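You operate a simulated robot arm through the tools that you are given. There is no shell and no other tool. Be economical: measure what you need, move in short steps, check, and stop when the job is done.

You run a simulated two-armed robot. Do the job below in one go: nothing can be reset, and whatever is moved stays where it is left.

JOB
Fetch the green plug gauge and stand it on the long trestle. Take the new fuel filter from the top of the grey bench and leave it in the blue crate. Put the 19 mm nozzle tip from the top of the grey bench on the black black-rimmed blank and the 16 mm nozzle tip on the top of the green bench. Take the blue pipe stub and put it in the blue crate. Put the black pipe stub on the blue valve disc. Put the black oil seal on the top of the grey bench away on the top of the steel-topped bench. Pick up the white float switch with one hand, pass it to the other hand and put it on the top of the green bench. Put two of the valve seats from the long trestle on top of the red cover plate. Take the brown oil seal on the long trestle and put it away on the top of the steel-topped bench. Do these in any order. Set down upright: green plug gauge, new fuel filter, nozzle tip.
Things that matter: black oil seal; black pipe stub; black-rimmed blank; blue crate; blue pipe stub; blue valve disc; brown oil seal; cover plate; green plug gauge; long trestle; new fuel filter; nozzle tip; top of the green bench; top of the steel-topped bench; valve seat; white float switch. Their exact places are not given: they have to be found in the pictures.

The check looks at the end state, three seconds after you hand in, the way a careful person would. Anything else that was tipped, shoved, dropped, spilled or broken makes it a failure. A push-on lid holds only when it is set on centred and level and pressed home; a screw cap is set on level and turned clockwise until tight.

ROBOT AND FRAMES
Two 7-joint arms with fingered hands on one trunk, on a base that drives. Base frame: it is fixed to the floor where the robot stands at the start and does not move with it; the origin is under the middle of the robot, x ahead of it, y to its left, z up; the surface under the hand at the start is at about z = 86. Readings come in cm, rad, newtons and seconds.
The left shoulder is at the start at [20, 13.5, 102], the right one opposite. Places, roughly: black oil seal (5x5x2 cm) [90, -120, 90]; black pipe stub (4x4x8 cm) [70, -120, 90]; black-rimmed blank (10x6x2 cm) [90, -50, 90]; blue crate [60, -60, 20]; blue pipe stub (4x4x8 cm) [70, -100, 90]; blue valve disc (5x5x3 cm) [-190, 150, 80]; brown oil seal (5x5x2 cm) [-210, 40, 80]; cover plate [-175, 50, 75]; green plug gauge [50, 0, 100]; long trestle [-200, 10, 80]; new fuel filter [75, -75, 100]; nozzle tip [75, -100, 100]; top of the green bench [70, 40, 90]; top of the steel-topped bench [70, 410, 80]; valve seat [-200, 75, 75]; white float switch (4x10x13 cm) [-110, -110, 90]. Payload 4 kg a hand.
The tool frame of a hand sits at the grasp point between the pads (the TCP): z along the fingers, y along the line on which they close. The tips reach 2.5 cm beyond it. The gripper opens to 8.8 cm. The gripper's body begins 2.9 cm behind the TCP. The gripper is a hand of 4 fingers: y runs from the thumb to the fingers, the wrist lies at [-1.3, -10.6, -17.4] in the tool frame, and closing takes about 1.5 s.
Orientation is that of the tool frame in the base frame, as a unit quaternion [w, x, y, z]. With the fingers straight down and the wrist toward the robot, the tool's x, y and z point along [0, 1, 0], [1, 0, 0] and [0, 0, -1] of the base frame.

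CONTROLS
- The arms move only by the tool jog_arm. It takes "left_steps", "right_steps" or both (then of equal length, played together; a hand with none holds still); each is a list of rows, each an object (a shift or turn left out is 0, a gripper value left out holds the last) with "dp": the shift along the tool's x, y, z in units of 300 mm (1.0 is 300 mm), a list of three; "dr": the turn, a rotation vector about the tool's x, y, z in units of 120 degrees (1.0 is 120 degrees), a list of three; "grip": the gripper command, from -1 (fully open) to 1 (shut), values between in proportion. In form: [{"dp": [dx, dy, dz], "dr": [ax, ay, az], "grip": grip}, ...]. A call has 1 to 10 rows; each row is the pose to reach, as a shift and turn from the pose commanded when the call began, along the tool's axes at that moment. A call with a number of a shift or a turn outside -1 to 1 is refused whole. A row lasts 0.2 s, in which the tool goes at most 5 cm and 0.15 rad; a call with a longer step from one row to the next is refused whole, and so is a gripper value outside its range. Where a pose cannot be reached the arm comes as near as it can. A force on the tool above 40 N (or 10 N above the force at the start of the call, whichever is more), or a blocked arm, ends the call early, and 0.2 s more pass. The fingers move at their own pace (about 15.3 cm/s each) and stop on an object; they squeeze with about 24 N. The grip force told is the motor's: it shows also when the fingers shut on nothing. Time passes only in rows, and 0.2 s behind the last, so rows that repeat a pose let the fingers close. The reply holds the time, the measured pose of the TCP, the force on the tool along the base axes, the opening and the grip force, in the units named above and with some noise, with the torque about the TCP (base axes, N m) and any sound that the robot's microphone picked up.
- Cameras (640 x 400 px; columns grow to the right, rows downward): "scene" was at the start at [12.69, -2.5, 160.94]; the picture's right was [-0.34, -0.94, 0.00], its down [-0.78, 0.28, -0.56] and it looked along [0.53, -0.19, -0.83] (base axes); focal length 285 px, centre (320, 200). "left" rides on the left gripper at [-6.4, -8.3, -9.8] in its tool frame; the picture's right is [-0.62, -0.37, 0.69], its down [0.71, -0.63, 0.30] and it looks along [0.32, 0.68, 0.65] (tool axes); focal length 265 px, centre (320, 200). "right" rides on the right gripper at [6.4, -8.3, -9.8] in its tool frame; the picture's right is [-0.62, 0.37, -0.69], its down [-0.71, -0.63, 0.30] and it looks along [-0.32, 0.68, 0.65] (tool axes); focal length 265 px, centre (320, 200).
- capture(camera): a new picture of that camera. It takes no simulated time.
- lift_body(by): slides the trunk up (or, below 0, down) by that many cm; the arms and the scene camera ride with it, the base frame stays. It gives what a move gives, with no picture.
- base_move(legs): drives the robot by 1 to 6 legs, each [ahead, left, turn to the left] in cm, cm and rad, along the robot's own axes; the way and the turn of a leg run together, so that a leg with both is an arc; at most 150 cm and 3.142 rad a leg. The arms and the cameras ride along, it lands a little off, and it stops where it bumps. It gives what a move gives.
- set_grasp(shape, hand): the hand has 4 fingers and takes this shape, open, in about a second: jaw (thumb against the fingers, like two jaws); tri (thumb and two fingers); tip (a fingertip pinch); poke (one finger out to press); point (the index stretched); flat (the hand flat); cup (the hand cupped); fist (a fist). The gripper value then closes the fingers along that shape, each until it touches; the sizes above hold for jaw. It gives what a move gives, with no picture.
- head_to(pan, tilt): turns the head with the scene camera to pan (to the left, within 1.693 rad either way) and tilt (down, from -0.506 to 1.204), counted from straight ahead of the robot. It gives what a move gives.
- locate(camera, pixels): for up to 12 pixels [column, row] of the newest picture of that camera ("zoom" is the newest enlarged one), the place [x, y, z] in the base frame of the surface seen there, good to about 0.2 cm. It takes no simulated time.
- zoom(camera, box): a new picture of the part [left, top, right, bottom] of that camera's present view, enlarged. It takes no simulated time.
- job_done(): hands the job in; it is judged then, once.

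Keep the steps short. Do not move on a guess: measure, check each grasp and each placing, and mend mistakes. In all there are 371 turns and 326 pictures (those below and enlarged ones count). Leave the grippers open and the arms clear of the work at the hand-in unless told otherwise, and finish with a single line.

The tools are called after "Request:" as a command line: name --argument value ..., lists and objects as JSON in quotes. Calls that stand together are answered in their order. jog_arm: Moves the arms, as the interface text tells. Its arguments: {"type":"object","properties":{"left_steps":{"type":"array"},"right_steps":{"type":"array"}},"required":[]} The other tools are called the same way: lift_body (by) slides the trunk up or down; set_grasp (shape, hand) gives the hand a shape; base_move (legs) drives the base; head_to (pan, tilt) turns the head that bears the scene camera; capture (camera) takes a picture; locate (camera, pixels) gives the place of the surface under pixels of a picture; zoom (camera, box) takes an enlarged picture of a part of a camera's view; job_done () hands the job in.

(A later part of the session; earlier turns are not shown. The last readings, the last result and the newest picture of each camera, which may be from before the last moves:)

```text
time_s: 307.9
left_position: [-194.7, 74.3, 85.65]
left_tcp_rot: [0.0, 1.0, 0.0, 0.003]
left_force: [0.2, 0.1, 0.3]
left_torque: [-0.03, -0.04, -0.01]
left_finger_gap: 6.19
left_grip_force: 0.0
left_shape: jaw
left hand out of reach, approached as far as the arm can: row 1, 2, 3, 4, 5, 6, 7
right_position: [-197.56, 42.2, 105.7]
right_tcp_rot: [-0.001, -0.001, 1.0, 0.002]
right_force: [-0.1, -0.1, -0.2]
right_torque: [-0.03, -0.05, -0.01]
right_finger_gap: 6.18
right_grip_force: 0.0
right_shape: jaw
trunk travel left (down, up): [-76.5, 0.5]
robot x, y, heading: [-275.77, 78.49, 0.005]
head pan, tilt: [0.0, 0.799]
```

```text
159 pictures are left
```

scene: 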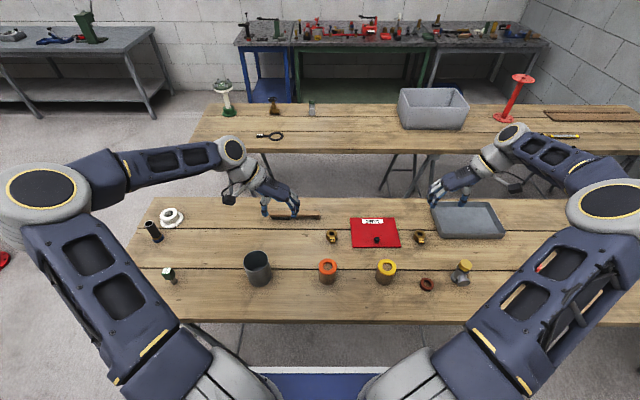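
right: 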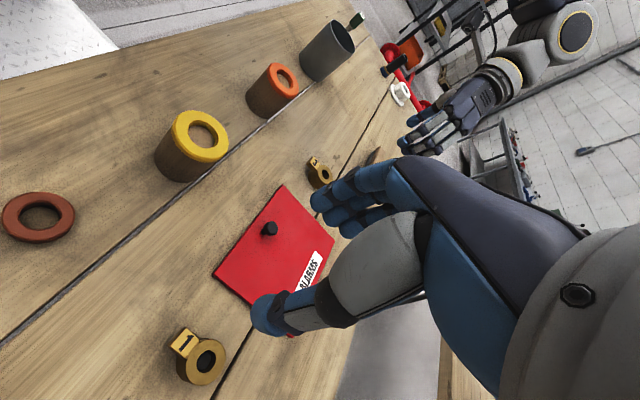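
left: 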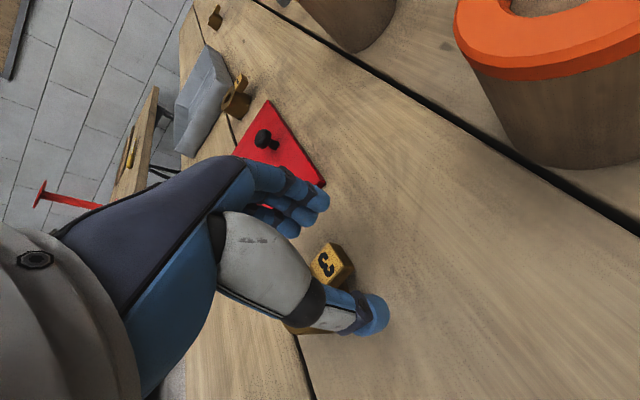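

Too far at this height. Raise the left hand, move the base 12 cm forward and lower the trunk.

Request:
jog_arm --left_steps '[{"dp": [0, 0, -0.12]}, {"dp": [0, 0, -0.26]}, {"dp": [0, 0, -0.4]}, {"dp": [0, 0, -0.54]}, {"dp": [0, 0, -0.66]}, {"dp": [0, 0, -0.8]}, {"dp": [0, 0, -0.92]}]' --right_steps '[{"dp": [0, 0, -0.05]}, {"dp": [0, 0, -0.1]}, {"dp": [0, 0, -0.15]}, {"dp": [0, 0, -0.2]}, {"dp": [0, 0, -0.25]}, {"dp": [0, 0, -0.3]}, {"dp": [0, 0, -0.35]}]'

Request:
base_move --legs '[[12, 0, 0]]'

Request:
lift_body --by -12

Request:
capture --camera "left"

```text
time_s: 309.5
left_position: [-188.99, 73.84, 113.34]
left_tcp_rot: [0.0, 1.0, -0.001, 0.003]
left_force: [-0.5, 0.2, 0.1]
left_torque: [0.01, 0.01, 0.01]
left_finger_gap: 6.17
left_grip_force: 0.0
left_shape: jaw
left hand out of reach, approached as far as the arm can: row 1, 2, 3, 4, 5, 6, 7
right_position: [-197.73, 42.15, 116.36]
right_tcp_rot: [0.0, -0.001, 1.0, 0.001]
right_force: [-0.3, -0.5, 0.6]
right_torque: [0.01, -0.01, 0.02]
right_finger_gap: 6.18
right_grip_force: 0.0
right_shape: jaw
trunk travel left (down, up): [-76.5, 0.5]
robot x, y, heading: [-275.12, 78.05, 0.006]
head pan, tilt: [0.0, 0.799]
```

```text
time_s: 310.8
left_position: [-176.93, 73.91, 113.17]
left_tcp_rot: [0.001, 1.0, -0.001, 0.001]
left_force: [-0.3, 0.6, -0.1]
left_torque: [-0.03, -0.01, 0.01]
left_finger_gap: 6.18
left_grip_force: 0.1
left_shape: jaw
right_position: [-185.42, 42.25, 116.26]
right_tcp_rot: [0.001, -0.002, 1.0, 0.001]
right_force: [-0.2, 0.0, 0.3]
right_torque: [0.01, 0.0, 0.02]
right_finger_gap: 6.22
right_grip_force: 0.1
right_shape: jaw
trunk travel left (down, up): [-76.5, 0.5]
robot x, y, heading: [-263.35, 78.21, 0.009]
head pan, tilt: [0.0, 0.799]
```

```text
time_s: 312.3
left_position: [-176.88, 73.87, 101.18]
left_tcp_rot: [0.0, 1.0, -0.001, 0.001]
left_force: [-0.4, 0.4, 0.4]
left_torque: [-0.01, 0.0, 0.01]
left_finger_gap: 6.17
left_grip_force: 0.1
left_shape: jaw
right_position: [-185.62, 42.2, 104.38]
right_tcp_rot: [0.0, -0.001, 1.0, 0.001]
right_force: [-1.0, -0.8, 0.3]
right_torque: [0.01, 0.02, -0.01]
right_finger_gap: 6.18
right_grip_force: 0.0
right_shape: jaw
trunk travel left (down, up): [-64.5, 12.5]
robot x, y, heading: [-263.21, 78.78, 0.011]
head pan, tilt: [0.0, 0.799]
```

```text
158 pictures are left
```

left: 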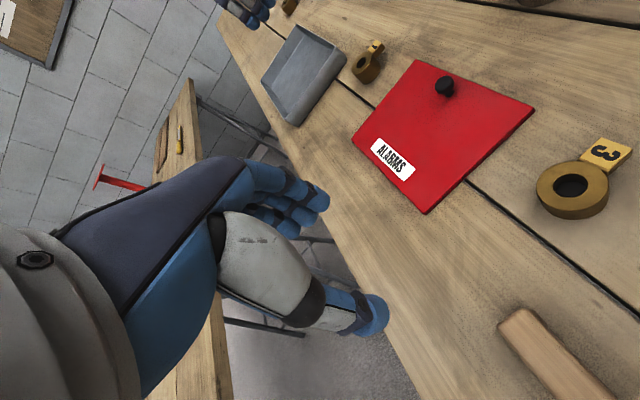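

Request:
jog_arm --left_steps '[{"dp": [-0.14, -0.005, 0]}, {"dp": [-0.28, -0.01, 0]}, {"dp": [-0.4, -0.015, 0.02]}, {"dp": [-0.427, -0.015, 0.12]}, {"dp": [-0.427, -0.015, 0.26]}, {"dp": [-0.427, -0.015, 0.4]}, {"dp": [-0.427, -0.015, 0.52]}, {"dp": [-0.427, -0.015, 0.59]}, {"dp": [-0.427, -0.015, 0.603]}, {"dp": [-0.427, -0.015, 0.603]}]'

Request:
capture --camera "left"

```text
time_s: 314.1
left_position: [-179.45, 72.93, 82.43]
left_tcp_rot: [0.007, 1.0, 0.002, 0.008]
left_force: [-0.9, -0.3, 11.2]
left_torque: [0.32, 0.02, 0.05]
left_finger_gap: 6.14
left_grip_force: 0.0
left_shape: jaw
left hand out of reach, approached as far as the arm can: row 1, 2, 3, 4, 5, 6, 7, 8, 9
right_position: [-185.57, 42.27, 104.39]
right_tcp_rot: [0.0, -0.002, 1.0, 0.002]
right_force: [-0.6, 0.3, 0.4]
right_torque: [0.01, 0.01, 0.0]
right_finger_gap: 6.18
right_grip_force: 0.1
right_shape: jaw
trunk travel left (down, up): [-64.5, 12.5]
robot x, y, heading: [-263.52, 78.64, 0.006]
head pan, tilt: [0.0, 0.799]
stopped in row 9 (left hand): the force on the tool passed its limit at 55 N (the readings are from after the stop); the commanded pose is now the measured one
```

```text
157 pictures are left
```

left: 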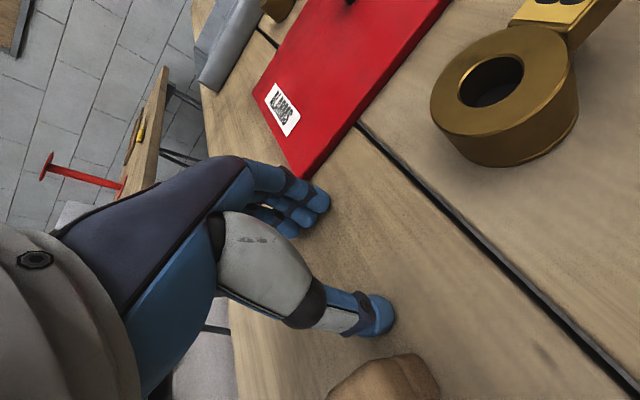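

The stale command offset put me 10 cm too far ahead; now the command is the measured pose. Raise, shift back, re-descend.

Request:
jog_arm --left_steps '[{"dp": [0, 0, -0.1]}, {"dp": [0, 0, -0.22]}, {"dp": [-0.1, -0.02, -0.3]}, {"dp": [-0.22, -0.04, -0.33]}, {"dp": [-0.34, -0.05, -0.33]}, {"dp": [-0.34, -0.05, -0.33]}]'

Request:
capture --camera "left"

```text
time_s: 315.5
left_position: [-177.58, 73.05, 90.38]
left_tcp_rot: [0.006, 1.0, 0.002, 0.006]
left_force: [-0.1, 1.0, 0.2]
left_torque: [-0.02, -0.01, -0.02]
left_finger_gap: 6.16
left_grip_force: 0.1
left_shape: jaw
left hand out of reach, approached as far as the arm can: row 1, 2, 3, 4, 5, 6
right_position: [-185.59, 42.1, 104.35]
right_tcp_rot: [0.0, -0.002, 1.0, 0.002]
right_force: [-0.6, -0.3, -0.6]
right_torque: [0.01, -0.01, -0.02]
right_finger_gap: 6.19
right_grip_force: 0.0
right_shape: jaw
trunk travel left (down, up): [-64.5, 12.5]
robot x, y, heading: [-263.01, 78.39, 0.01]
head pan, tilt: [0.0, 0.799]
```

```text
156 pictures are left
```

left: 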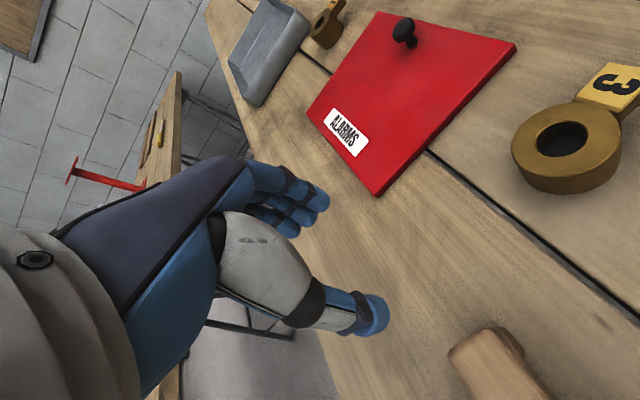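

Request:
jog_arm --left_steps '[{"dp": [-0.05, -0.05, -0.1]}, {"dp": [-0.1, -0.1, -0.2]}, {"dp": [-0.15, -0.15, -0.3]}, {"dp": [-0.2, -0.2, -0.4]}, {"dp": [-0.27, -0.25, -0.5]}, {"dp": [-0.35, -0.3, -0.55]}, {"dp": [-0.45, -0.35, -0.6]}, {"dp": [-0.55, -0.4, -0.65]}]'

Request:
capture --camera "scene"

```text
time_s: 317.3
left_position: [-177.02, 85.79, 111.32]
left_tcp_rot: [0.006, 1.0, 0.003, 0.007]
left_force: [-0.6, -0.3, 0.1]
left_torque: [0.01, 0.0, 0.0]
left_finger_gap: 6.16
left_grip_force: 0.1
left_shape: jaw
left hand out of reach, approached as far as the arm can: row 1, 2, 3, 4, 5, 6, 7, 8
right_position: [-185.55, 42.24, 104.25]
right_tcp_rot: [0.0, -0.001, 1.0, 0.001]
right_force: [-0.8, -0.5, 0.5]
right_torque: [0.01, 0.04, 0.0]
right_finger_gap: 6.15
right_grip_force: 0.0
right_shape: jaw
trunk travel left (down, up): [-64.5, 12.5]
robot x, y, heading: [-263.28, 78.53, 0.004]
head pan, tilt: [0.0, 0.799]
```

```text
155 pictures are left
```

scene: 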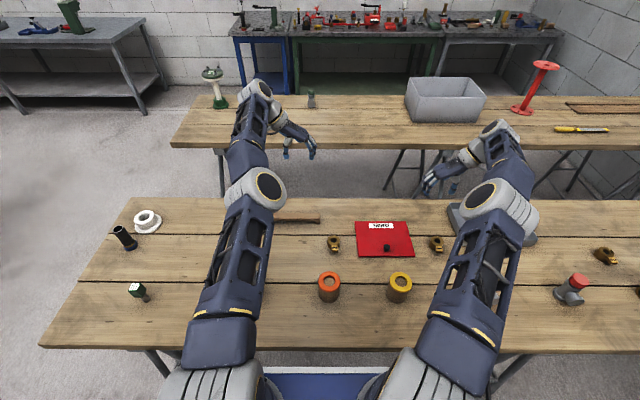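

The arms are stretched straight (singular). Rotate the hands back to the default yaw, which pulls the wrists inward.

Request:
jog_arm --left_steps '[{"dr": [0, 0, -0.07]}, {"dr": [0, 0, -0.14]}, {"dr": [0, 0, -0.21]}, {"dr": [0, 0, -0.28]}, {"dr": [0, 0, -0.35]}, {"dr": [0, 0, -0.42]}, {"dr": [0, 0, -0.49]}, {"dr": [0, 0, -0.56]}, {"dr": [0, 0, -0.63]}, {"dr": [0, 0, -0.7]}]'

```text
time_s: 319.5
left_position: [-165.75, 85.16, 113.55]
left_tcp_rot: [0.009, 0.741, 0.672, 0.001]
left_force: [-0.1, 0.1, 0.2]
left_torque: [-0.03, 0.0, 0.01]
left_finger_gap: 6.18
left_grip_force: 0.1
left_shape: jaw
left hand out of reach, approached as far as the arm can: row 1, 2, 3, 4, 5, 6, 7, 8, 9, 10
right_position: [-185.61, 42.28, 104.25]
right_tcp_rot: [0.0, -0.001, 1.0, 0.0]
right_force: [-0.1, 0.5, -0.1]
right_torque: [-0.01, 0.01, 0.02]
right_finger_gap: 6.15
right_grip_force: 0.0
right_shape: jaw
trunk travel left (down, up): [-64.5, 12.5]
robot x, y, heading: [-263.24, 78.69, 0.009]
head pan, tilt: [0.0, 0.799]
```

Request:
jog_arm --left_steps '[{"dp": [0, -0.15, 0]}, {"dp": [0, -0.3, 0]}, {"dp": [0, -0.45, 0]}, {"dp": [0, -0.6, 0]}, {"dp": [0, -0.75, 0]}, {"dp": [0, -0.9, 0]}, {"dp": [0, -0.9, 0]}]'

```text
time_s: 321.1
left_position: [-166.65, 86.4, 118.28]
left_tcp_rot: [0.008, 0.742, 0.671, 0.001]
left_force: [0.3, 0.3, -0.2]
left_torque: [0.02, -0.01, 0.01]
left_finger_gap: 6.15
left_grip_force: 0.1
left_shape: jaw
left hand out of reach, approached as far as the arm can: row 1, 2, 3, 4, 5, 6, 7
right_position: [-185.62, 42.34, 104.26]
right_tcp_rot: [0.001, -0.001, 1.0, 0.001]
right_force: [0.7, 0.6, 0.0]
right_torque: [0.02, 0.01, 0.01]
right_finger_gap: 6.19
right_grip_force: 0.1
right_shape: jaw
trunk travel left (down, up): [-64.5, 12.5]
robot x, y, heading: [-263.32, 78.48, 0.007]
head pan, tilt: [0.0, 0.799]
```

Request:
jog_arm --left_steps '[{"dp": [0, -0.15, 0]}, {"dp": [0, -0.3, 0]}, {"dp": [0, -0.45, 0]}, {"dp": [0, -0.6, 0]}, {"dp": [0, -0.75, 0]}, {"dp": [0, -0.9, 0]}, {"dp": [0, -0.9, 0]}]'

```text
time_s: 322.7
left_position: [-168.93, 88.02, 125.42]
left_tcp_rot: [0.009, 0.742, 0.67, 0.001]
left_force: [-0.6, -1.0, -0.2]
left_torque: [0.02, 0.02, 0.01]
left_finger_gap: 6.16
left_grip_force: 0.0
left_shape: jaw
left hand out of reach, approached as far as the arm can: row 1, 2, 3, 4, 5, 6, 7
right_position: [-185.53, 42.23, 104.38]
right_tcp_rot: [0.001, -0.001, 1.0, 0.001]
right_force: [-0.5, 0.3, 0.3]
right_torque: [0.0, 0.0, -0.01]
right_finger_gap: 6.2
right_grip_force: 0.1
right_shape: jaw
trunk travel left (down, up): [-64.5, 12.5]
robot x, y, heading: [-263.31, 78.34, 0.011]
head pan, tilt: [0.0, 0.799]
```

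Request:
jog_arm --left_steps '[{"dp": [0, -0.1, -0.12]}, {"dp": [0, -0.2, -0.24]}, {"dp": [0, -0.3, -0.36]}, {"dp": [0, -0.4, -0.48]}, {"dp": [0, -0.5, -0.6]}, {"dp": [0, -0.6, -0.72]}, {"dp": [0, -0.7, -0.84]}, {"dp": [0, -0.8, -0.96]}, {"dp": [0, -0.8, -0.96]}]'

Request:
capture --camera "scene"

```text
time_s: 324.7
left_position: [-193.08, 90.7, 154.62]
left_tcp_rot: [0.016, 0.741, 0.671, 0.003]
left_force: [2.9, -1.0, -6.1]
left_torque: [0.05, 0.09, 0.01]
left_finger_gap: 6.14
left_grip_force: 0.0
left_shape: jaw
left hand out of reach, approached as far as the arm can: row 1, 2, 3, 4, 5, 6, 7, 8
right_position: [-185.39, 42.1, 104.12]
right_tcp_rot: [-0.001, 0.0, 1.0, 0.001]
right_force: [0.3, -0.6, -0.6]
right_torque: [0.01, 0.06, 0.05]
right_finger_gap: 6.18
right_grip_force: 0.0
right_shape: jaw
trunk travel left (down, up): [-64.5, 12.5]
robot x, y, heading: [-263.35, 78.38, 0.008]
head pan, tilt: [0.0, 0.799]
```

```text
154 pictures are left
```

scene: 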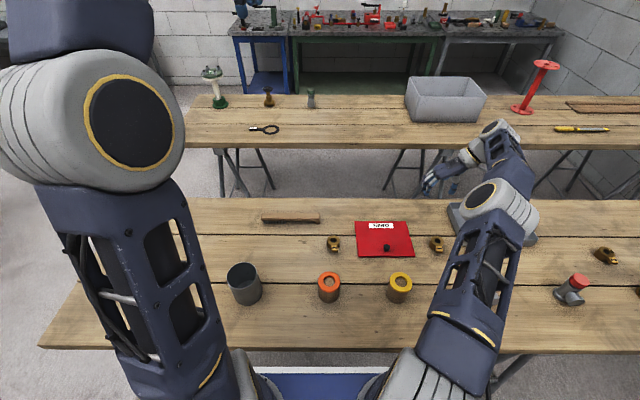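

Elbow is bent again and the pose is valid. Re-approach seat "3" from above with a ~60° yaw.

Request:
jog_arm --left_steps '[{"dp": [-0.066, 0.02, 0.12], "dr": [0, 0, 0.056]}, {"dp": [-0.132, 0.04, 0.25], "dr": [0, 0, 0.112]}, {"dp": [-0.198, 0.06, 0.38], "dr": [0, 0, 0.168]}, {"dp": [-0.264, 0.08, 0.5], "dr": [0, 0, 0.225]}, {"dp": [-0.33, 0.1, 0.63], "dr": [0, 0, 0.28]}, {"dp": [-0.4, 0.12, 0.76], "dr": [0, 0, 0.336]}, {"dp": [-0.466, 0.14, 0.88], "dr": [0, 0, 0.393]}, {"dp": [-0.53, 0.163, 1.0], "dr": [0, 0, 0.45]}, {"dp": [-0.53, 0.163, 1.0], "dr": [0, 0, 0.45]}]'

Request:
capture --camera "left"

```text
time_s: 326.7
left_position: [-190.03, 73.56, 124.14]
left_tcp_rot: [0.008, 0.966, 0.26, 0.006]
left_force: [-1.4, 0.2, -0.1]
left_torque: [-0.03, -0.03, 0.01]
left_finger_gap: 6.14
left_grip_force: 0.0
left_shape: jaw
right_position: [-185.6, 42.32, 104.38]
right_tcp_rot: [0.0, -0.001, 1.0, 0.001]
right_force: [-0.1, -0.3, 0.4]
right_torque: [-0.01, 0.03, -0.01]
right_finger_gap: 6.18
right_grip_force: 0.1
right_shape: jaw
trunk travel left (down, up): [-64.5, 12.5]
robot x, y, heading: [-263.19, 78.78, 0.004]
head pan, tilt: [0.0, 0.799]
```

```text
153 pictures are left
```

left: 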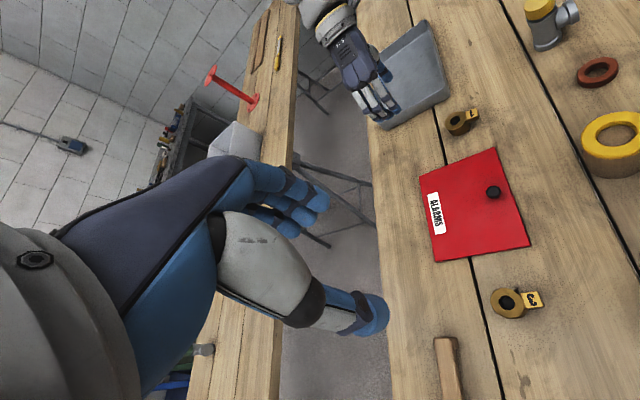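

Request:
jog_arm --left_steps '[{"dp": [0.024, -0.019, 0.15]}, {"dp": [0.024, -0.019, 0.3]}, {"dp": [0.024, -0.019, 0.45]}, {"dp": [0.024, -0.019, 0.6]}, {"dp": [0.024, -0.019, 0.75]}, {"dp": [0.024, -0.019, 0.85]}, {"dp": [0.024, -0.019, 0.85]}]'

Request:
capture --camera "left"

```text
time_s: 328.3
left_position: [-189.24, 74.27, 98.78]
left_tcp_rot: [0.008, 0.965, 0.26, 0.005]
left_force: [0.2, -0.4, 0.0]
left_torque: [0.0, -0.01, -0.03]
left_finger_gap: 6.14
left_grip_force: 0.0
left_shape: jaw
right_position: [-185.5, 42.09, 104.28]
right_tcp_rot: [0.0, -0.002, 1.0, 0.001]
right_force: [-0.3, -0.2, 0.1]
right_torque: [0.0, 0.01, 0.0]
right_finger_gap: 6.18
right_grip_force: 0.0
right_shape: jaw
trunk travel left (down, up): [-64.5, 12.5]
robot x, y, heading: [-263.35, 78.19, 0.007]
head pan, tilt: [0.0, 0.799]
```

```text
152 pictures are left
```

left: 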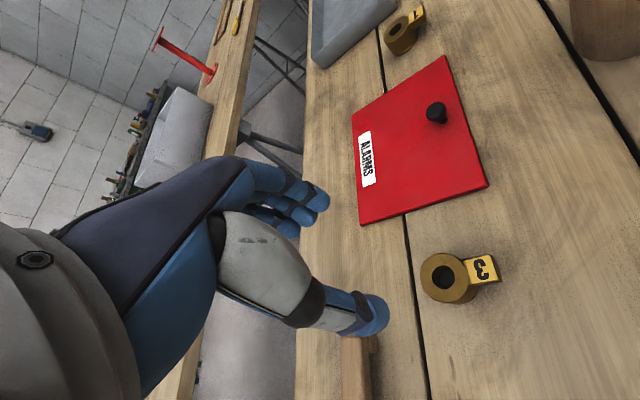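

Request:
locate --camera "left" --pixels '[[428, 265], [466, 288], [455, 257], [432, 290], [446, 300], [445, 276], [480, 268]]'

```text
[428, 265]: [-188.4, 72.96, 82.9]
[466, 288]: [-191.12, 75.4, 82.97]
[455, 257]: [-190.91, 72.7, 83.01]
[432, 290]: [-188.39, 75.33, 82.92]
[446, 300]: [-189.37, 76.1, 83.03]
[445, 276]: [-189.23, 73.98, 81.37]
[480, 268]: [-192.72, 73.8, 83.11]
```

Request:
jog_arm --left_steps '[{"dp": [-0.019, -0.013, 0.13]}, {"dp": [-0.019, -0.013, 0.27]}, {"dp": [-0.019, -0.013, 0.4]}, {"dp": [-0.019, -0.013, 0.49]}, {"dp": [-0.019, -0.013, 0.518]}, {"dp": [-0.019, -0.013, 0.518]}]'

Request:
capture --camera "left"

```text
time_s: 329.7
left_position: [-189.7, 74.11, 83.4]
left_tcp_rot: [0.007, 0.965, 0.26, 0.006]
left_force: [-0.2, 0.4, -0.9]
left_torque: [-0.02, 0.03, -0.04]
left_finger_gap: 6.16
left_grip_force: 0.1
left_shape: jaw
right_position: [-185.62, 42.19, 104.34]
right_tcp_rot: [0.0, -0.001, 1.0, 0.002]
right_force: [0.3, 0.0, 0.3]
right_torque: [0.0, -0.01, -0.01]
right_finger_gap: 6.17
right_grip_force: 0.0
right_shape: jaw
trunk travel left (down, up): [-64.5, 12.5]
robot x, y, heading: [-263.65, 78.5, 0.01]
head pan, tilt: [0.0, 0.799]
```

```text
151 pictures are left
```

left: 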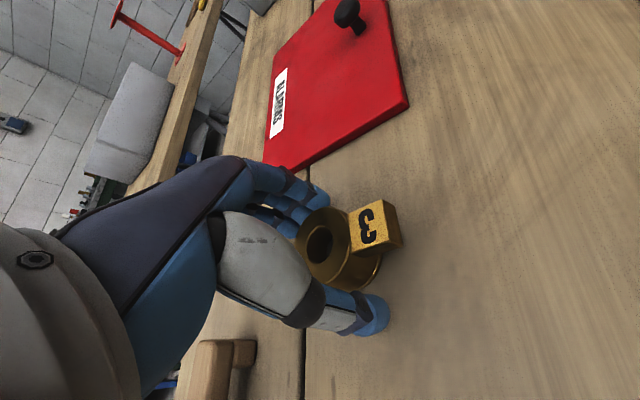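

Well straddled. Close and lift slightly.

Request:
jog_arm --left_steps '[{"grip": 0}, {"grip": 0.3}, {"grip": 1}, {}, {}, {}, {}]'

Request:
jog_arm --left_steps '[{"dp": [0, 0, -0.04]}, {"dp": [0, 0, -0.12]}, {"dp": [0, 0, -0.24]}, {"dp": [0, 0, -0.36]}, {"dp": [0, 0, -0.36]}]'

Request:
capture --camera "left"

```text
time_s: 331.3
left_position: [-189.74, 74.15, 83.35]
left_tcp_rot: [0.008, 0.965, 0.261, 0.005]
left_force: [-0.1, 0.2, -0.2]
left_torque: [-0.02, 0.0, -0.01]
left_finger_gap: 3.27
left_grip_force: 23.9
left_shape: jaw
right_position: [-185.53, 42.28, 104.3]
right_tcp_rot: [0.0, -0.003, 1.0, 0.001]
right_force: [0.3, -0.3, -0.2]
right_torque: [0.0, -0.01, 0.05]
right_finger_gap: 6.18
right_grip_force: 0.0
right_shape: jaw
trunk travel left (down, up): [-64.5, 12.5]
robot x, y, heading: [-263.09, 78.61, 0.004]
head pan, tilt: [0.0, 0.799]
```

```text
time_s: 332.5
left_position: [-189.96, 74.33, 94.12]
left_tcp_rot: [0.008, 0.965, 0.261, 0.004]
left_force: [-0.1, -0.3, -2.8]
left_torque: [0.01, -0.07, 0.01]
left_finger_gap: 3.27
left_grip_force: 23.5
left_shape: jaw
right_position: [-185.47, 42.22, 104.37]
right_tcp_rot: [0.0, -0.002, 1.0, 0.002]
right_force: [0.7, 0.2, 0.7]
right_torque: [-0.02, -0.02, 0.01]
right_finger_gap: 6.16
right_grip_force: 0.1
right_shape: jaw
trunk travel left (down, up): [-64.5, 12.5]
robot x, y, heading: [-263.18, 78.45, 0.004]
head pan, tilt: [0.0, 0.799]
```

```text
150 pictures are left
```

left: 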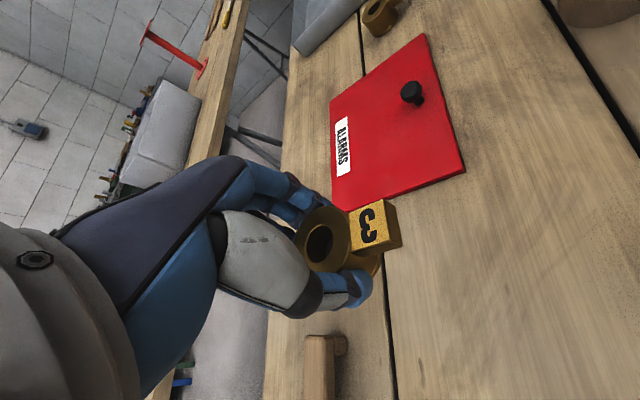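

Request:
jog_arm --left_steps '[{"dp": [-0.01, 0.1, 0]}, {"dp": [-0.02, 0.22, 0]}, {"dp": [-0.04, 0.34, 0]}, {"dp": [-0.055, 0.46, 0]}, {"dp": [-0.055, 0.46, 0]}, {"dp": [-0.055, 0.46, 0.1]}, {"dp": [-0.055, 0.46, 0.2]}, {"dp": [-0.055, 0.46, 0.28]}, {"dp": [-0.055, 0.46, 0.31]}, {"dp": [-0.055, 0.46, 0.31]}]'

Request:
capture --camera "left"

```text
time_s: 334.7
left_position: [-184.2, 61.39, 85.05]
left_tcp_rot: [0.007, 0.966, 0.26, 0.005]
left_force: [-0.9, -0.3, -3.0]
left_torque: [0.01, 0.0, -0.02]
left_finger_gap: 3.27
left_grip_force: 24.4
left_shape: jaw
right_position: [-185.47, 42.24, 104.22]
right_tcp_rot: [0.001, -0.002, 1.0, 0.002]
right_force: [-0.5, 0.2, -0.2]
right_torque: [0.04, -0.01, -0.02]
right_finger_gap: 6.18
right_grip_force: 0.1
right_shape: jaw
trunk travel left (down, up): [-64.5, 12.5]
robot x, y, heading: [-263.58, 78.4, 0.008]
head pan, tilt: [0.0, 0.799]
```

```text
149 pictures are left
```

left: 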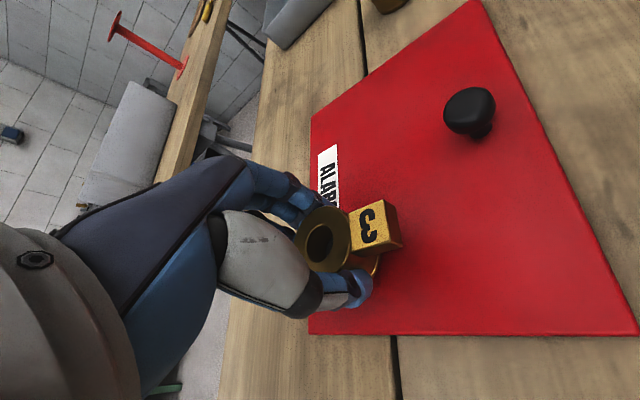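

Request:
jog_arm --left_steps '[{"dp": [0, 0, 0.012]}, {"dp": [0, 0, 0.024]}, {"dp": [0, 0, 0.03]}, {"dp": [0, 0, 0.03]}]'

```text
time_s: 335.7
left_position: [-184.27, 61.34, 84.15]
left_tcp_rot: [0.008, 0.965, 0.261, 0.005]
left_force: [-0.8, 1.1, 2.1]
left_torque: [-0.03, -0.01, -0.05]
left_finger_gap: 3.28
left_grip_force: 23.8
left_shape: jaw
right_position: [-185.53, 42.22, 104.37]
right_tcp_rot: [0.0, -0.001, 1.0, 0.0]
right_force: [0.2, 0.4, -1.0]
right_torque: [0.01, -0.01, 0.01]
right_finger_gap: 6.18
right_grip_force: 0.0
right_shape: jaw
trunk travel left (down, up): [-64.5, 12.5]
robot x, y, heading: [-263.53, 78.56, 0.009]
head pan, tilt: [0.0, 0.799]
```

Contact beginning. Release (partial opening) and rise.

Request:
jog_arm --left_steps '[{"grip": 0.2}, {"grip": -0.2}, {"grip": -0.4}, {}, {"dp": [0, 0, -0.06]}, {"dp": [0, 0, -0.16]}, {"dp": [0, 0, -0.3]}, {"dp": [0, 0, -0.44]}, {"dp": [0, 0, -0.58]}, {"dp": [0, 0, -0.65]}]'

Request:
capture --camera "left"

```text
time_s: 337.9
left_position: [-184.54, 61.58, 103.58]
left_tcp_rot: [0.008, 0.965, 0.261, 0.006]
left_force: [-0.2, 0.5, 1.4]
left_torque: [-0.03, 0.03, -0.02]
left_finger_gap: 6.15
left_grip_force: 0.1
left_shape: jaw
right_position: [-185.48, 42.19, 104.39]
right_tcp_rot: [0.0, -0.003, 1.0, 0.001]
right_force: [0.0, 0.1, 1.0]
right_torque: [0.0, -0.02, 0.0]
right_finger_gap: 6.13
right_grip_force: 0.1
right_shape: jaw
trunk travel left (down, up): [-64.5, 12.5]
robot x, y, heading: [-263.13, 78.39, 0.002]
head pan, tilt: [0.0, 0.799]
```

```text
148 pictures are left
```

left: 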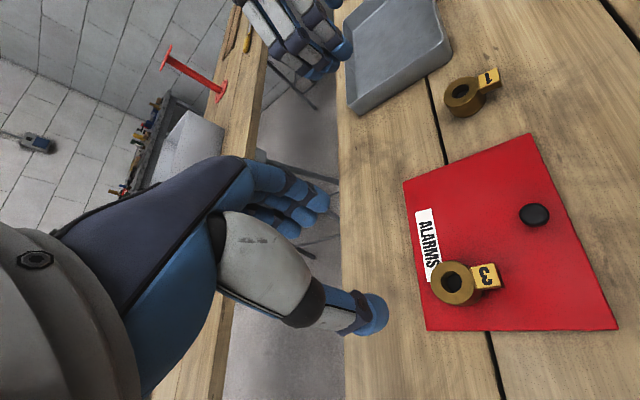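

Seat "3" is on the plate. Shift base 30 cm right and pick seat "1" with the left hand as well.

Request:
base_move --legs '[[0, -28, 0]]'

Request:
capture --camera "left"

Request:
capture --camera "scene"

```text
time_s: 339.8
left_position: [-184.22, 33.81, 103.68]
left_tcp_rot: [0.007, 0.965, 0.261, 0.005]
left_force: [-0.2, -0.5, -0.2]
left_torque: [0.01, 0.02, -0.03]
left_finger_gap: 6.12
left_grip_force: 0.1
left_shape: jaw
right_position: [-185.31, 14.41, 104.31]
right_tcp_rot: [0.0, -0.002, 1.0, 0.002]
right_force: [0.1, 0.1, -0.9]
right_torque: [0.04, 0.02, 0.05]
right_finger_gap: 6.2
right_grip_force: 0.0
right_shape: jaw
trunk travel left (down, up): [-64.5, 12.5]
robot x, y, heading: [-263.14, 50.48, 0.006]
head pan, tilt: [0.0, 0.799]
```

```text
147 pictures are left
```

left: 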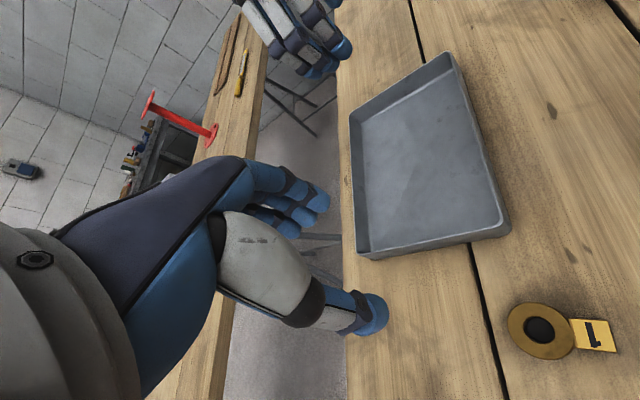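

```text
146 pictures are left
```

scene: 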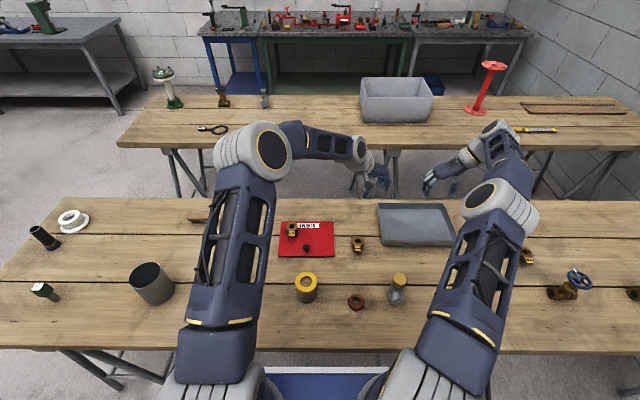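

Request:
locate --camera "left" --pixels '[[512, 320], [570, 345], [553, 310], [520, 348], [540, 357], [540, 330], [600, 335], [505, 235]]'

```text
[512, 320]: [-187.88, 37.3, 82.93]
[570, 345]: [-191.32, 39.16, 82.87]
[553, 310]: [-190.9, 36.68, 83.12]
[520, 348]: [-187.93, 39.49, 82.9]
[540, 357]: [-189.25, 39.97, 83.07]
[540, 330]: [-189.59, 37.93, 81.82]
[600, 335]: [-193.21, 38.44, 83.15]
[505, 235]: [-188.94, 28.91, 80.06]
```

Request:
jog_arm --left_steps '[{"dp": [-0.03, -0.08, 0.05]}, {"dp": [-0.06, -0.16, 0.12]}, {"dp": [-0.086, -0.227, 0.22]}, {"dp": [-0.086, -0.227, 0.34]}, {"dp": [-0.086, -0.227, 0.45]}, {"dp": [-0.086, -0.227, 0.45]}]'

Request:
capture --camera "left"

```text
time_s: 341.2
left_position: [-189.66, 38.18, 89.98]
left_tcp_rot: [0.008, 0.965, 0.262, 0.005]
left_force: [-0.2, 0.3, 0.3]
left_torque: [-0.03, -0.01, 0.01]
left_finger_gap: 6.14
left_grip_force: 0.2
left_shape: jaw
right_position: [-185.46, 14.48, 104.28]
right_tcp_rot: [0.001, -0.002, 1.0, 0.002]
right_force: [-0.2, 0.3, -1.1]
right_torque: [0.02, 0.02, 0.0]
right_finger_gap: 6.19
right_grip_force: 0.1
right_shape: jaw
trunk travel left (down, up): [-64.5, 12.5]
robot x, y, heading: [-262.75, 50.71, 0.006]
head pan, tilt: [0.0, 0.799]
```

```text
145 pictures are left
```

left: 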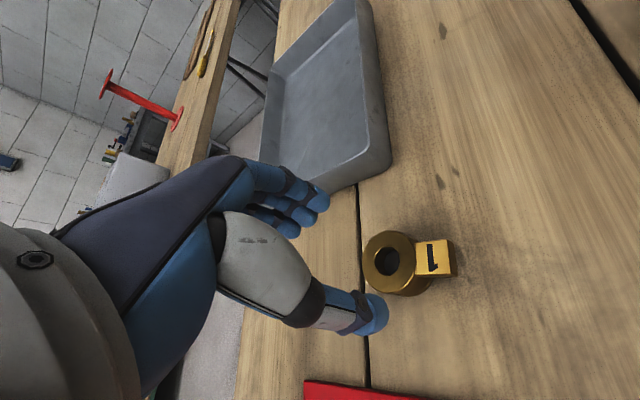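

Request:
jog_arm --left_steps '[{"dp": [-0.005, 0, 0.1]}, {"dp": [-0.005, 0, 0.18]}, {"dp": [-0.005, 0, 0.22]}, {"dp": [-0.005, 0, 0.22]}, {"dp": [-0.005, 0, 0.22], "grip": 0}, {"dp": [-0.005, 0, 0.22], "grip": 1}, {"dp": [-0.005, 0, 0.22]}, {"dp": [-0.005, 0, 0.22]}, {"dp": [-0.005, 0, 0.22]}, {"dp": [-0.005, 0, 0.22]}]'

Request:
jog_arm --left_steps '[{"dp": [0, 0, -0.04]}, {"dp": [0, 0, -0.12]}, {"dp": [0, 0, -0.24]}, {"dp": [0, 0, -0.36]}, {"dp": [0, 0, -0.36]}]'

Request:
capture --camera "left"

```text
time_s: 343.4
left_position: [-189.71, 38.07, 83.4]
left_tcp_rot: [0.007, 0.965, 0.261, 0.005]
left_force: [0.2, 0.4, -0.2]
left_torque: [-0.01, -0.03, 0.01]
left_finger_gap: 3.25
left_grip_force: 23.8
left_shape: jaw
right_position: [-185.39, 14.44, 104.36]
right_tcp_rot: [0.0, -0.002, 1.0, 0.002]
right_force: [0.2, -0.9, -0.6]
right_torque: [-0.03, 0.04, 0.01]
right_finger_gap: 6.18
right_grip_force: 0.0
right_shape: jaw
trunk travel left (down, up): [-64.5, 12.5]
robot x, y, heading: [-262.81, 50.77, 0.011]
head pan, tilt: [0.0, 0.799]
```

```text
time_s: 344.6
left_position: [-189.91, 38.27, 94.27]
left_tcp_rot: [0.008, 0.965, 0.261, 0.004]
left_force: [0.3, -0.8, -3.3]
left_torque: [0.01, 0.01, -0.02]
left_finger_gap: 3.26
left_grip_force: 23.6
left_shape: jaw
right_position: [-185.37, 14.37, 104.32]
right_tcp_rot: [0.001, -0.002, 1.0, 0.001]
right_force: [-1.3, -0.3, 0.4]
right_torque: [0.04, 0.0, 0.02]
right_finger_gap: 6.16
right_grip_force: 0.1
right_shape: jaw
trunk travel left (down, up): [-64.5, 12.5]
robot x, y, heading: [-263.07, 50.55, 0.005]
head pan, tilt: [0.0, 0.799]
```

```text
144 pictures are left
```

left: 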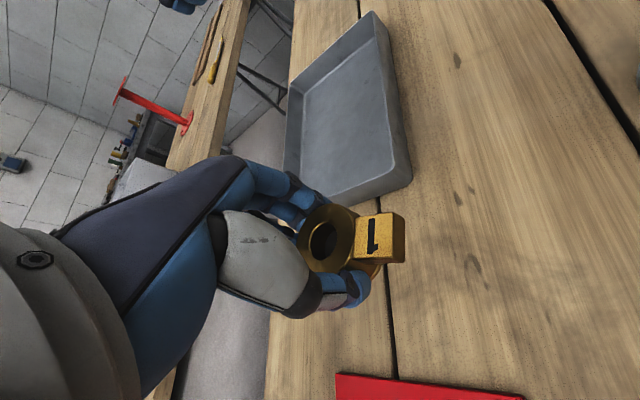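

Request:
jog_arm --left_steps '[{"dp": [0.09, -0.06, 0]}, {"dp": [0.18, -0.12, 0]}, {"dp": [0.27, -0.19, 0]}, {"dp": [0.352, -0.247, 0]}, {"dp": [0.352, -0.247, 0]}, {"dp": [0.352, -0.247, 0.1]}, {"dp": [0.352, -0.247, 0.2]}, {"dp": [0.352, -0.247, 0.28]}, {"dp": [0.352, -0.247, 0.32]}, {"dp": [0.352, -0.247, 0.32]}]'

Request:
capture --camera "left"

```text
time_s: 346.8
left_position: [-184.34, 49.81, 84.44]
left_tcp_rot: [0.007, 0.965, 0.261, 0.004]
left_force: [1.1, 0.6, -3.2]
left_torque: [0.04, -0.03, -0.03]
left_finger_gap: 3.25
left_grip_force: 24.3
left_shape: jaw
right_position: [-185.26, 14.43, 104.29]
right_tcp_rot: [0.0, -0.002, 1.0, 0.001]
right_force: [0.1, -0.2, -0.4]
right_torque: [0.0, 0.01, 0.01]
right_finger_gap: 6.18
right_grip_force: 0.0
right_shape: jaw
trunk travel left (down, up): [-64.5, 12.5]
robot x, y, heading: [-262.68, 50.44, 0.004]
head pan, tilt: [0.0, 0.799]
```

```text
143 pictures are left
```

left: 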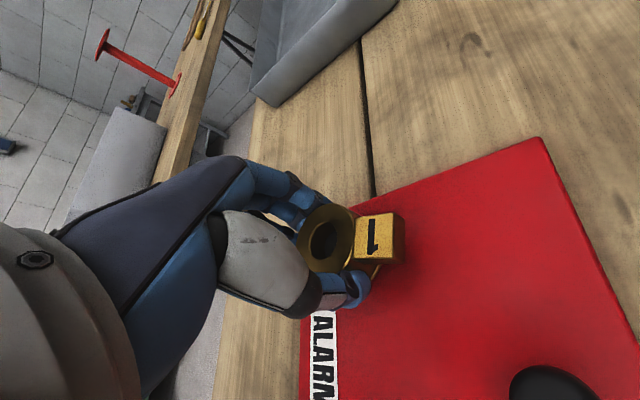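

Request:
jog_arm --left_steps '[{"dp": [0.017, -0.029, 0]}, {"dp": [0.017, -0.029, 0.005]}, {"dp": [0.017, -0.029, 0.01]}, {"dp": [0.017, -0.029, 0.01]}, {"dp": [0.017, -0.029, 0.01], "grip": 0.2}, {"dp": [0.017, -0.029, 0.01], "grip": -0.4}, {"dp": [0.017, -0.029, 0.01]}, {"dp": [0.017, -0.029, -0.06]}, {"dp": [0.017, -0.029, -0.18]}, {"dp": [0.017, -0.029, -0.3]}]'

Request:
jog_arm --left_steps '[{"dp": [0, 0, -0.14]}, {"dp": [0, 0, -0.28]}, {"dp": [0, 0, -0.42]}, {"dp": [0, 0, -0.5]}]'

Request:
capture --camera "left"

Request:
zoom --camera "scene" --box '[260, 200, 440, 320]'

```text
time_s: 349.0
left_position: [-184.56, 50.89, 93.61]
left_tcp_rot: [0.008, 0.965, 0.261, 0.004]
left_force: [0.4, 0.2, 0.5]
left_torque: [0.01, 0.0, -0.01]
left_finger_gap: 6.14
left_grip_force: 0.0
left_shape: jaw
right_position: [-185.26, 14.34, 104.3]
right_tcp_rot: [0.0, -0.001, 1.0, 0.001]
right_force: [-0.5, 0.5, -0.9]
right_torque: [0.0, 0.0, 0.0]
right_finger_gap: 6.17
right_grip_force: 0.1
right_shape: jaw
trunk travel left (down, up): [-64.5, 12.5]
robot x, y, heading: [-262.94, 50.93, 0.003]
head pan, tilt: [0.0, 0.799]
```

```text
time_s: 350.0
left_position: [-184.89, 51.05, 108.47]
left_tcp_rot: [0.007, 0.965, 0.261, 0.005]
left_force: [0.5, -0.2, -0.2]
left_torque: [0.02, 0.0, 0.01]
left_finger_gap: 6.15
left_grip_force: 0.1
left_shape: jaw
right_position: [-185.35, 14.38, 104.24]
right_tcp_rot: [0.0, -0.002, 1.0, 0.002]
right_force: [0.8, 0.1, -0.9]
right_torque: [0.02, 0.0, -0.03]
right_finger_gap: 6.2
right_grip_force: 0.0
right_shape: jaw
trunk travel left (down, up): [-64.5, 12.5]
robot x, y, heading: [-263.24, 50.94, 0.007]
head pan, tilt: [0.0, 0.799]
```

```text
142 pictures are left
```

left: 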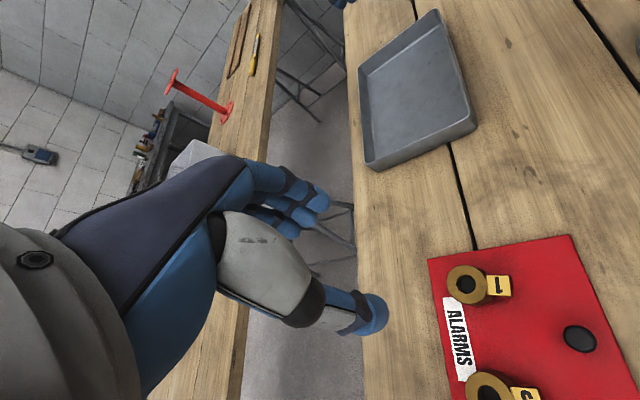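

```text
3.33 times, centred on (350, 260) of scene
```

zoom: 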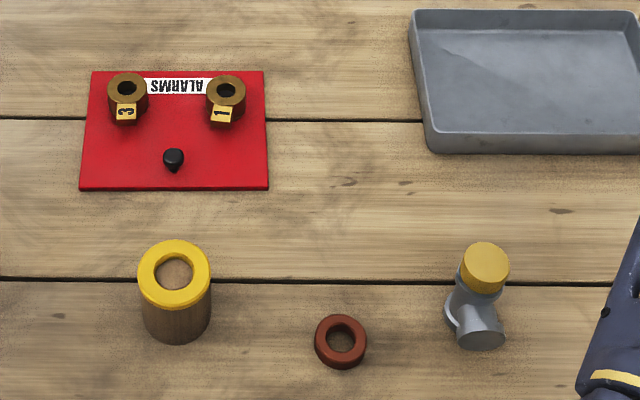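

Both seats rest on the red plate. Next: the brown seal at [-210.8,40.4]. Back off, raise the trunk, and return both hands to default yaw.

Request:
lift_body --by 12

Request:
base_move --legs '[[-14, 0, 0]]'

Request:
jog_arm --left_steps '[{"dr": [0, 0, -0.06]}, {"dr": [0, 0, -0.12]}, {"dr": [0, 0, -0.18]}, {"dr": [0, 0, -0.24]}, {"dr": [0, 0, -0.3]}, {"dr": [0, 0, -0.36]}, {"dr": [0, 0, -0.42]}, {"dr": [0, 0, -0.48]}, {"dr": [0, 0, -0.497]}, {"dr": [0, 0, -0.497]}]' --right_steps '[{"dr": [0, 0, 0.07]}, {"dr": [0, 0, 0.14]}, {"dr": [0, 0, 0.21]}, {"dr": [0, 0, 0.28]}, {"dr": [0, 0, 0.35]}, {"dr": [0, 0, 0.42]}, {"dr": [0, 0, 0.49]}, {"dr": [0, 0, 0.56]}, {"dr": [0, 0, 0.63]}, {"dr": [0, 0, 0.7]}]'

Request:
capture --camera "scene"

```text
time_s: 351.5
left_position: [-184.81, 51.15, 120.41]
left_tcp_rot: [0.007, 0.965, 0.262, 0.005]
left_force: [-0.9, -1.0, 0.3]
left_torque: [-0.01, 0.01, 0.0]
left_finger_gap: 6.12
left_grip_force: 0.1
left_shape: jaw
right_position: [-185.33, 14.38, 116.39]
right_tcp_rot: [0.0, -0.002, 1.0, 0.002]
right_force: [-0.5, 0.2, 0.7]
right_torque: [0.02, 0.0, 0.04]
right_finger_gap: 6.17
right_grip_force: 0.3
right_shape: jaw
trunk travel left (down, up): [-76.5, 0.5]
robot x, y, heading: [-262.81, 50.59, 0.008]
head pan, tilt: [0.0, 0.799]
```

```text
time_s: 352.9
left_position: [-198.62, 51.01, 120.55]
left_tcp_rot: [0.007, 0.965, 0.262, 0.005]
left_force: [0.7, 0.6, 0.1]
left_torque: [0.01, -0.01, 0.0]
left_finger_gap: 6.13
left_grip_force: 0.0
left_shape: jaw
right_position: [-199.36, 14.21, 116.29]
right_tcp_rot: [0.0, -0.002, 1.0, 0.001]
right_force: [-0.3, 0.5, 0.7]
right_torque: [0.01, 0.0, 0.01]
right_finger_gap: 6.17
right_grip_force: 0.0
right_shape: jaw
trunk travel left (down, up): [-76.5, 0.5]
robot x, y, heading: [-277.18, 50.65, 0.004]
head pan, tilt: [0.0, 0.799]
```

```text
time_s: 355.1
left_position: [-198.82, 50.93, 120.52]
left_tcp_rot: [0.009, 0.707, 0.707, 0.0]
left_force: [0.0, 0.0, 0.2]
left_torque: [-0.02, 0.01, 0.02]
left_finger_gap: 6.12
left_grip_force: 0.0
left_shape: jaw
right_position: [-199.26, 14.33, 116.37]
right_tcp_rot: [-0.001, 0.669, 0.743, 0.001]
right_force: [-0.2, -1.3, 0.2]
right_torque: [0.05, 0.03, -0.01]
right_finger_gap: 6.18
right_grip_force: 0.2
right_shape: jaw
trunk travel left (down, up): [-76.5, 0.5]
robot x, y, heading: [-277.04, 50.87, 0.007]
head pan, tilt: [0.0, 0.799]
```

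```text
140 pictures are left
```

scene: 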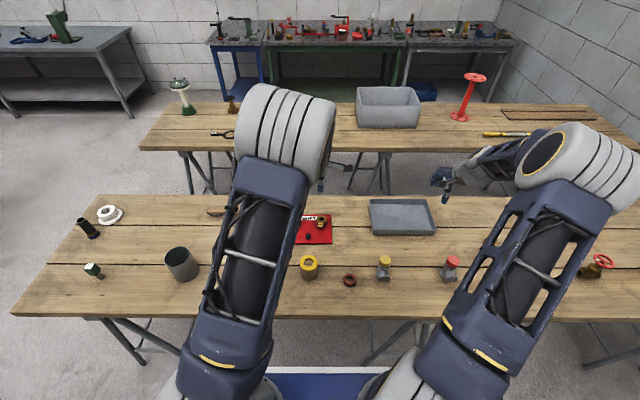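

Request:
jog_arm --left_steps '[{"dp": [-0.07, -0.08, 0.05]}, {"dp": [-0.14, -0.16, 0.12]}, {"dp": [-0.21, -0.24, 0.22]}, {"dp": [-0.28, -0.32, 0.33]}, {"dp": [-0.353, -0.4, 0.44]}, {"dp": [-0.353, -0.4, 0.56]}, {"dp": [-0.353, -0.4, 0.68]}, {"dp": [-0.353, -0.4, 0.68]}]' --right_steps '[{"dr": [0, 0, 0.03]}, {"dr": [0, 0, 0.05]}, {"dr": [0, 0, 0.05]}, {"dr": [0, 0, 0.05]}, {"dr": [0, 0, 0.05]}, {"dr": [0, 0, 0.05]}, {"dr": [0, 0, 0.05]}, {"dr": [0, 0, 0.05]}]'

Request:
capture --camera "left"

```text
time_s: 356.9
left_position: [-210.49, 40.36, 99.91]
left_tcp_rot: [0.009, 0.708, 0.706, 0.0]
left_force: [-0.8, 0.7, 0.4]
left_torque: [-0.01, -0.01, -0.02]
left_finger_gap: 6.16
left_grip_force: 0.0
left_shape: jaw
right_position: [-199.26, 14.23, 116.34]
right_tcp_rot: [-0.001, 0.706, 0.708, 0.001]
right_force: [0.5, 0.6, -0.1]
right_torque: [0.02, 0.0, 0.02]
right_finger_gap: 6.22
right_grip_force: 0.0
right_shape: jaw
trunk travel left (down, up): [-76.5, 0.5]
robot x, y, heading: [-277.2, 50.63, 0.005]
head pan, tilt: [0.0, 0.799]
```

```text
139 pictures are left
```

left: 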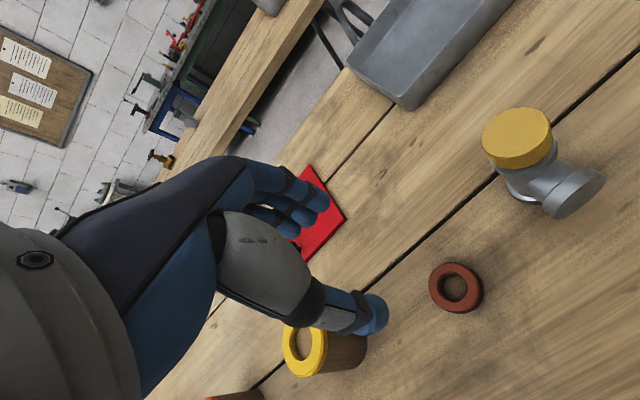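

Request:
locate --camera "left" --pixels '[[436, 275], [475, 300], [470, 272], [437, 298], [460, 267], [455, 285]]'

```text
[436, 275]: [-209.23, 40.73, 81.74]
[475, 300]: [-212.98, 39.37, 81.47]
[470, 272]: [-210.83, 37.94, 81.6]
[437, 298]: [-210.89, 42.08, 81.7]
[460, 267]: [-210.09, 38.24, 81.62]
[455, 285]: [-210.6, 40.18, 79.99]
```

Request:
jog_arm --left_steps '[{"dp": [-0.005, -0.024, 0.14]}, {"dp": [-0.005, -0.024, 0.28]}, {"dp": [-0.005, -0.024, 0.42]}, {"dp": [-0.005, -0.024, 0.53]}, {"dp": [-0.005, -0.024, 0.565]}, {"dp": [-0.005, -0.024, 0.57]}, {"dp": [-0.005, -0.024, 0.57]}]'

Request:
capture --camera "left"

```text
time_s: 358.4
left_position: [-210.99, 39.97, 82.86]
left_tcp_rot: [0.009, 0.708, 0.706, 0.0]
left_force: [-0.9, -0.5, -1.0]
left_torque: [-0.01, -0.04, -0.03]
left_finger_gap: 6.13
left_grip_force: 0.1
left_shape: jaw
right_position: [-199.22, 14.36, 116.4]
right_tcp_rot: [-0.001, 0.706, 0.708, 0.001]
right_force: [0.1, 0.1, 0.8]
right_torque: [0.01, 0.01, 0.02]
right_finger_gap: 6.18
right_grip_force: 0.0
right_shape: jaw
trunk travel left (down, up): [-76.5, 0.5]
robot x, y, heading: [-277.2, 50.59, 0.011]
head pan, tilt: [0.0, 0.799]
```

```text
138 pictures are left
```

left: 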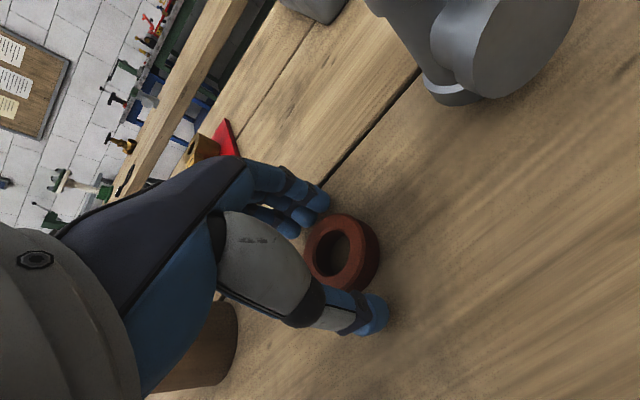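

Request:
jog_arm --left_steps '[{"grip": 0}, {"grip": 0.2}, {"grip": 1}, {}, {}, {}, {}]'

Request:
jog_arm --left_steps '[{"dp": [0, 0, -0.04]}, {"dp": [0, 0, -0.12]}, {"dp": [0, 0, -0.24]}, {"dp": [0, 0, -0.36]}, {"dp": [0, 0, -0.36]}]'

Request:
capture --camera "left"

```text
time_s: 360.1
left_position: [-210.92, 39.97, 82.98]
left_tcp_rot: [0.01, 0.708, 0.706, 0.001]
left_force: [0.3, -0.5, 0.8]
left_torque: [-0.01, 0.0, -0.02]
left_finger_gap: 3.82
left_grip_force: 23.3
left_shape: jaw
right_position: [-199.11, 14.37, 116.36]
right_tcp_rot: [-0.001, 0.706, 0.709, 0.001]
right_force: [0.4, -0.4, 0.5]
right_torque: [-0.01, -0.01, -0.02]
right_finger_gap: 6.17
right_grip_force: 0.1
right_shape: jaw
trunk travel left (down, up): [-76.5, 0.5]
robot x, y, heading: [-276.72, 50.64, 0.01]
head pan, tilt: [0.0, 0.799]
```

```text
time_s: 361.2
left_position: [-211.06, 40.07, 93.68]
left_tcp_rot: [0.008, 0.708, 0.706, 0.002]
left_force: [0.6, 0.2, -0.6]
left_torque: [-0.03, -0.02, -0.03]
left_finger_gap: 3.79
left_grip_force: 24.4
left_shape: jaw
right_position: [-199.24, 14.21, 116.35]
right_tcp_rot: [-0.001, 0.706, 0.708, 0.001]
right_force: [-0.7, -0.4, 0.6]
right_torque: [-0.02, 0.01, 0.01]
right_finger_gap: 6.18
right_grip_force: 0.1
right_shape: jaw
trunk travel left (down, up): [-76.5, 0.5]
robot x, y, heading: [-276.68, 50.95, 0.009]
head pan, tilt: [0.0, 0.799]
```

```text
137 pictures are left
```

left: 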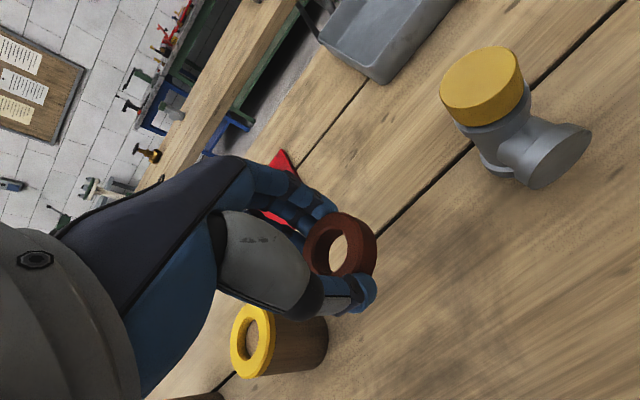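

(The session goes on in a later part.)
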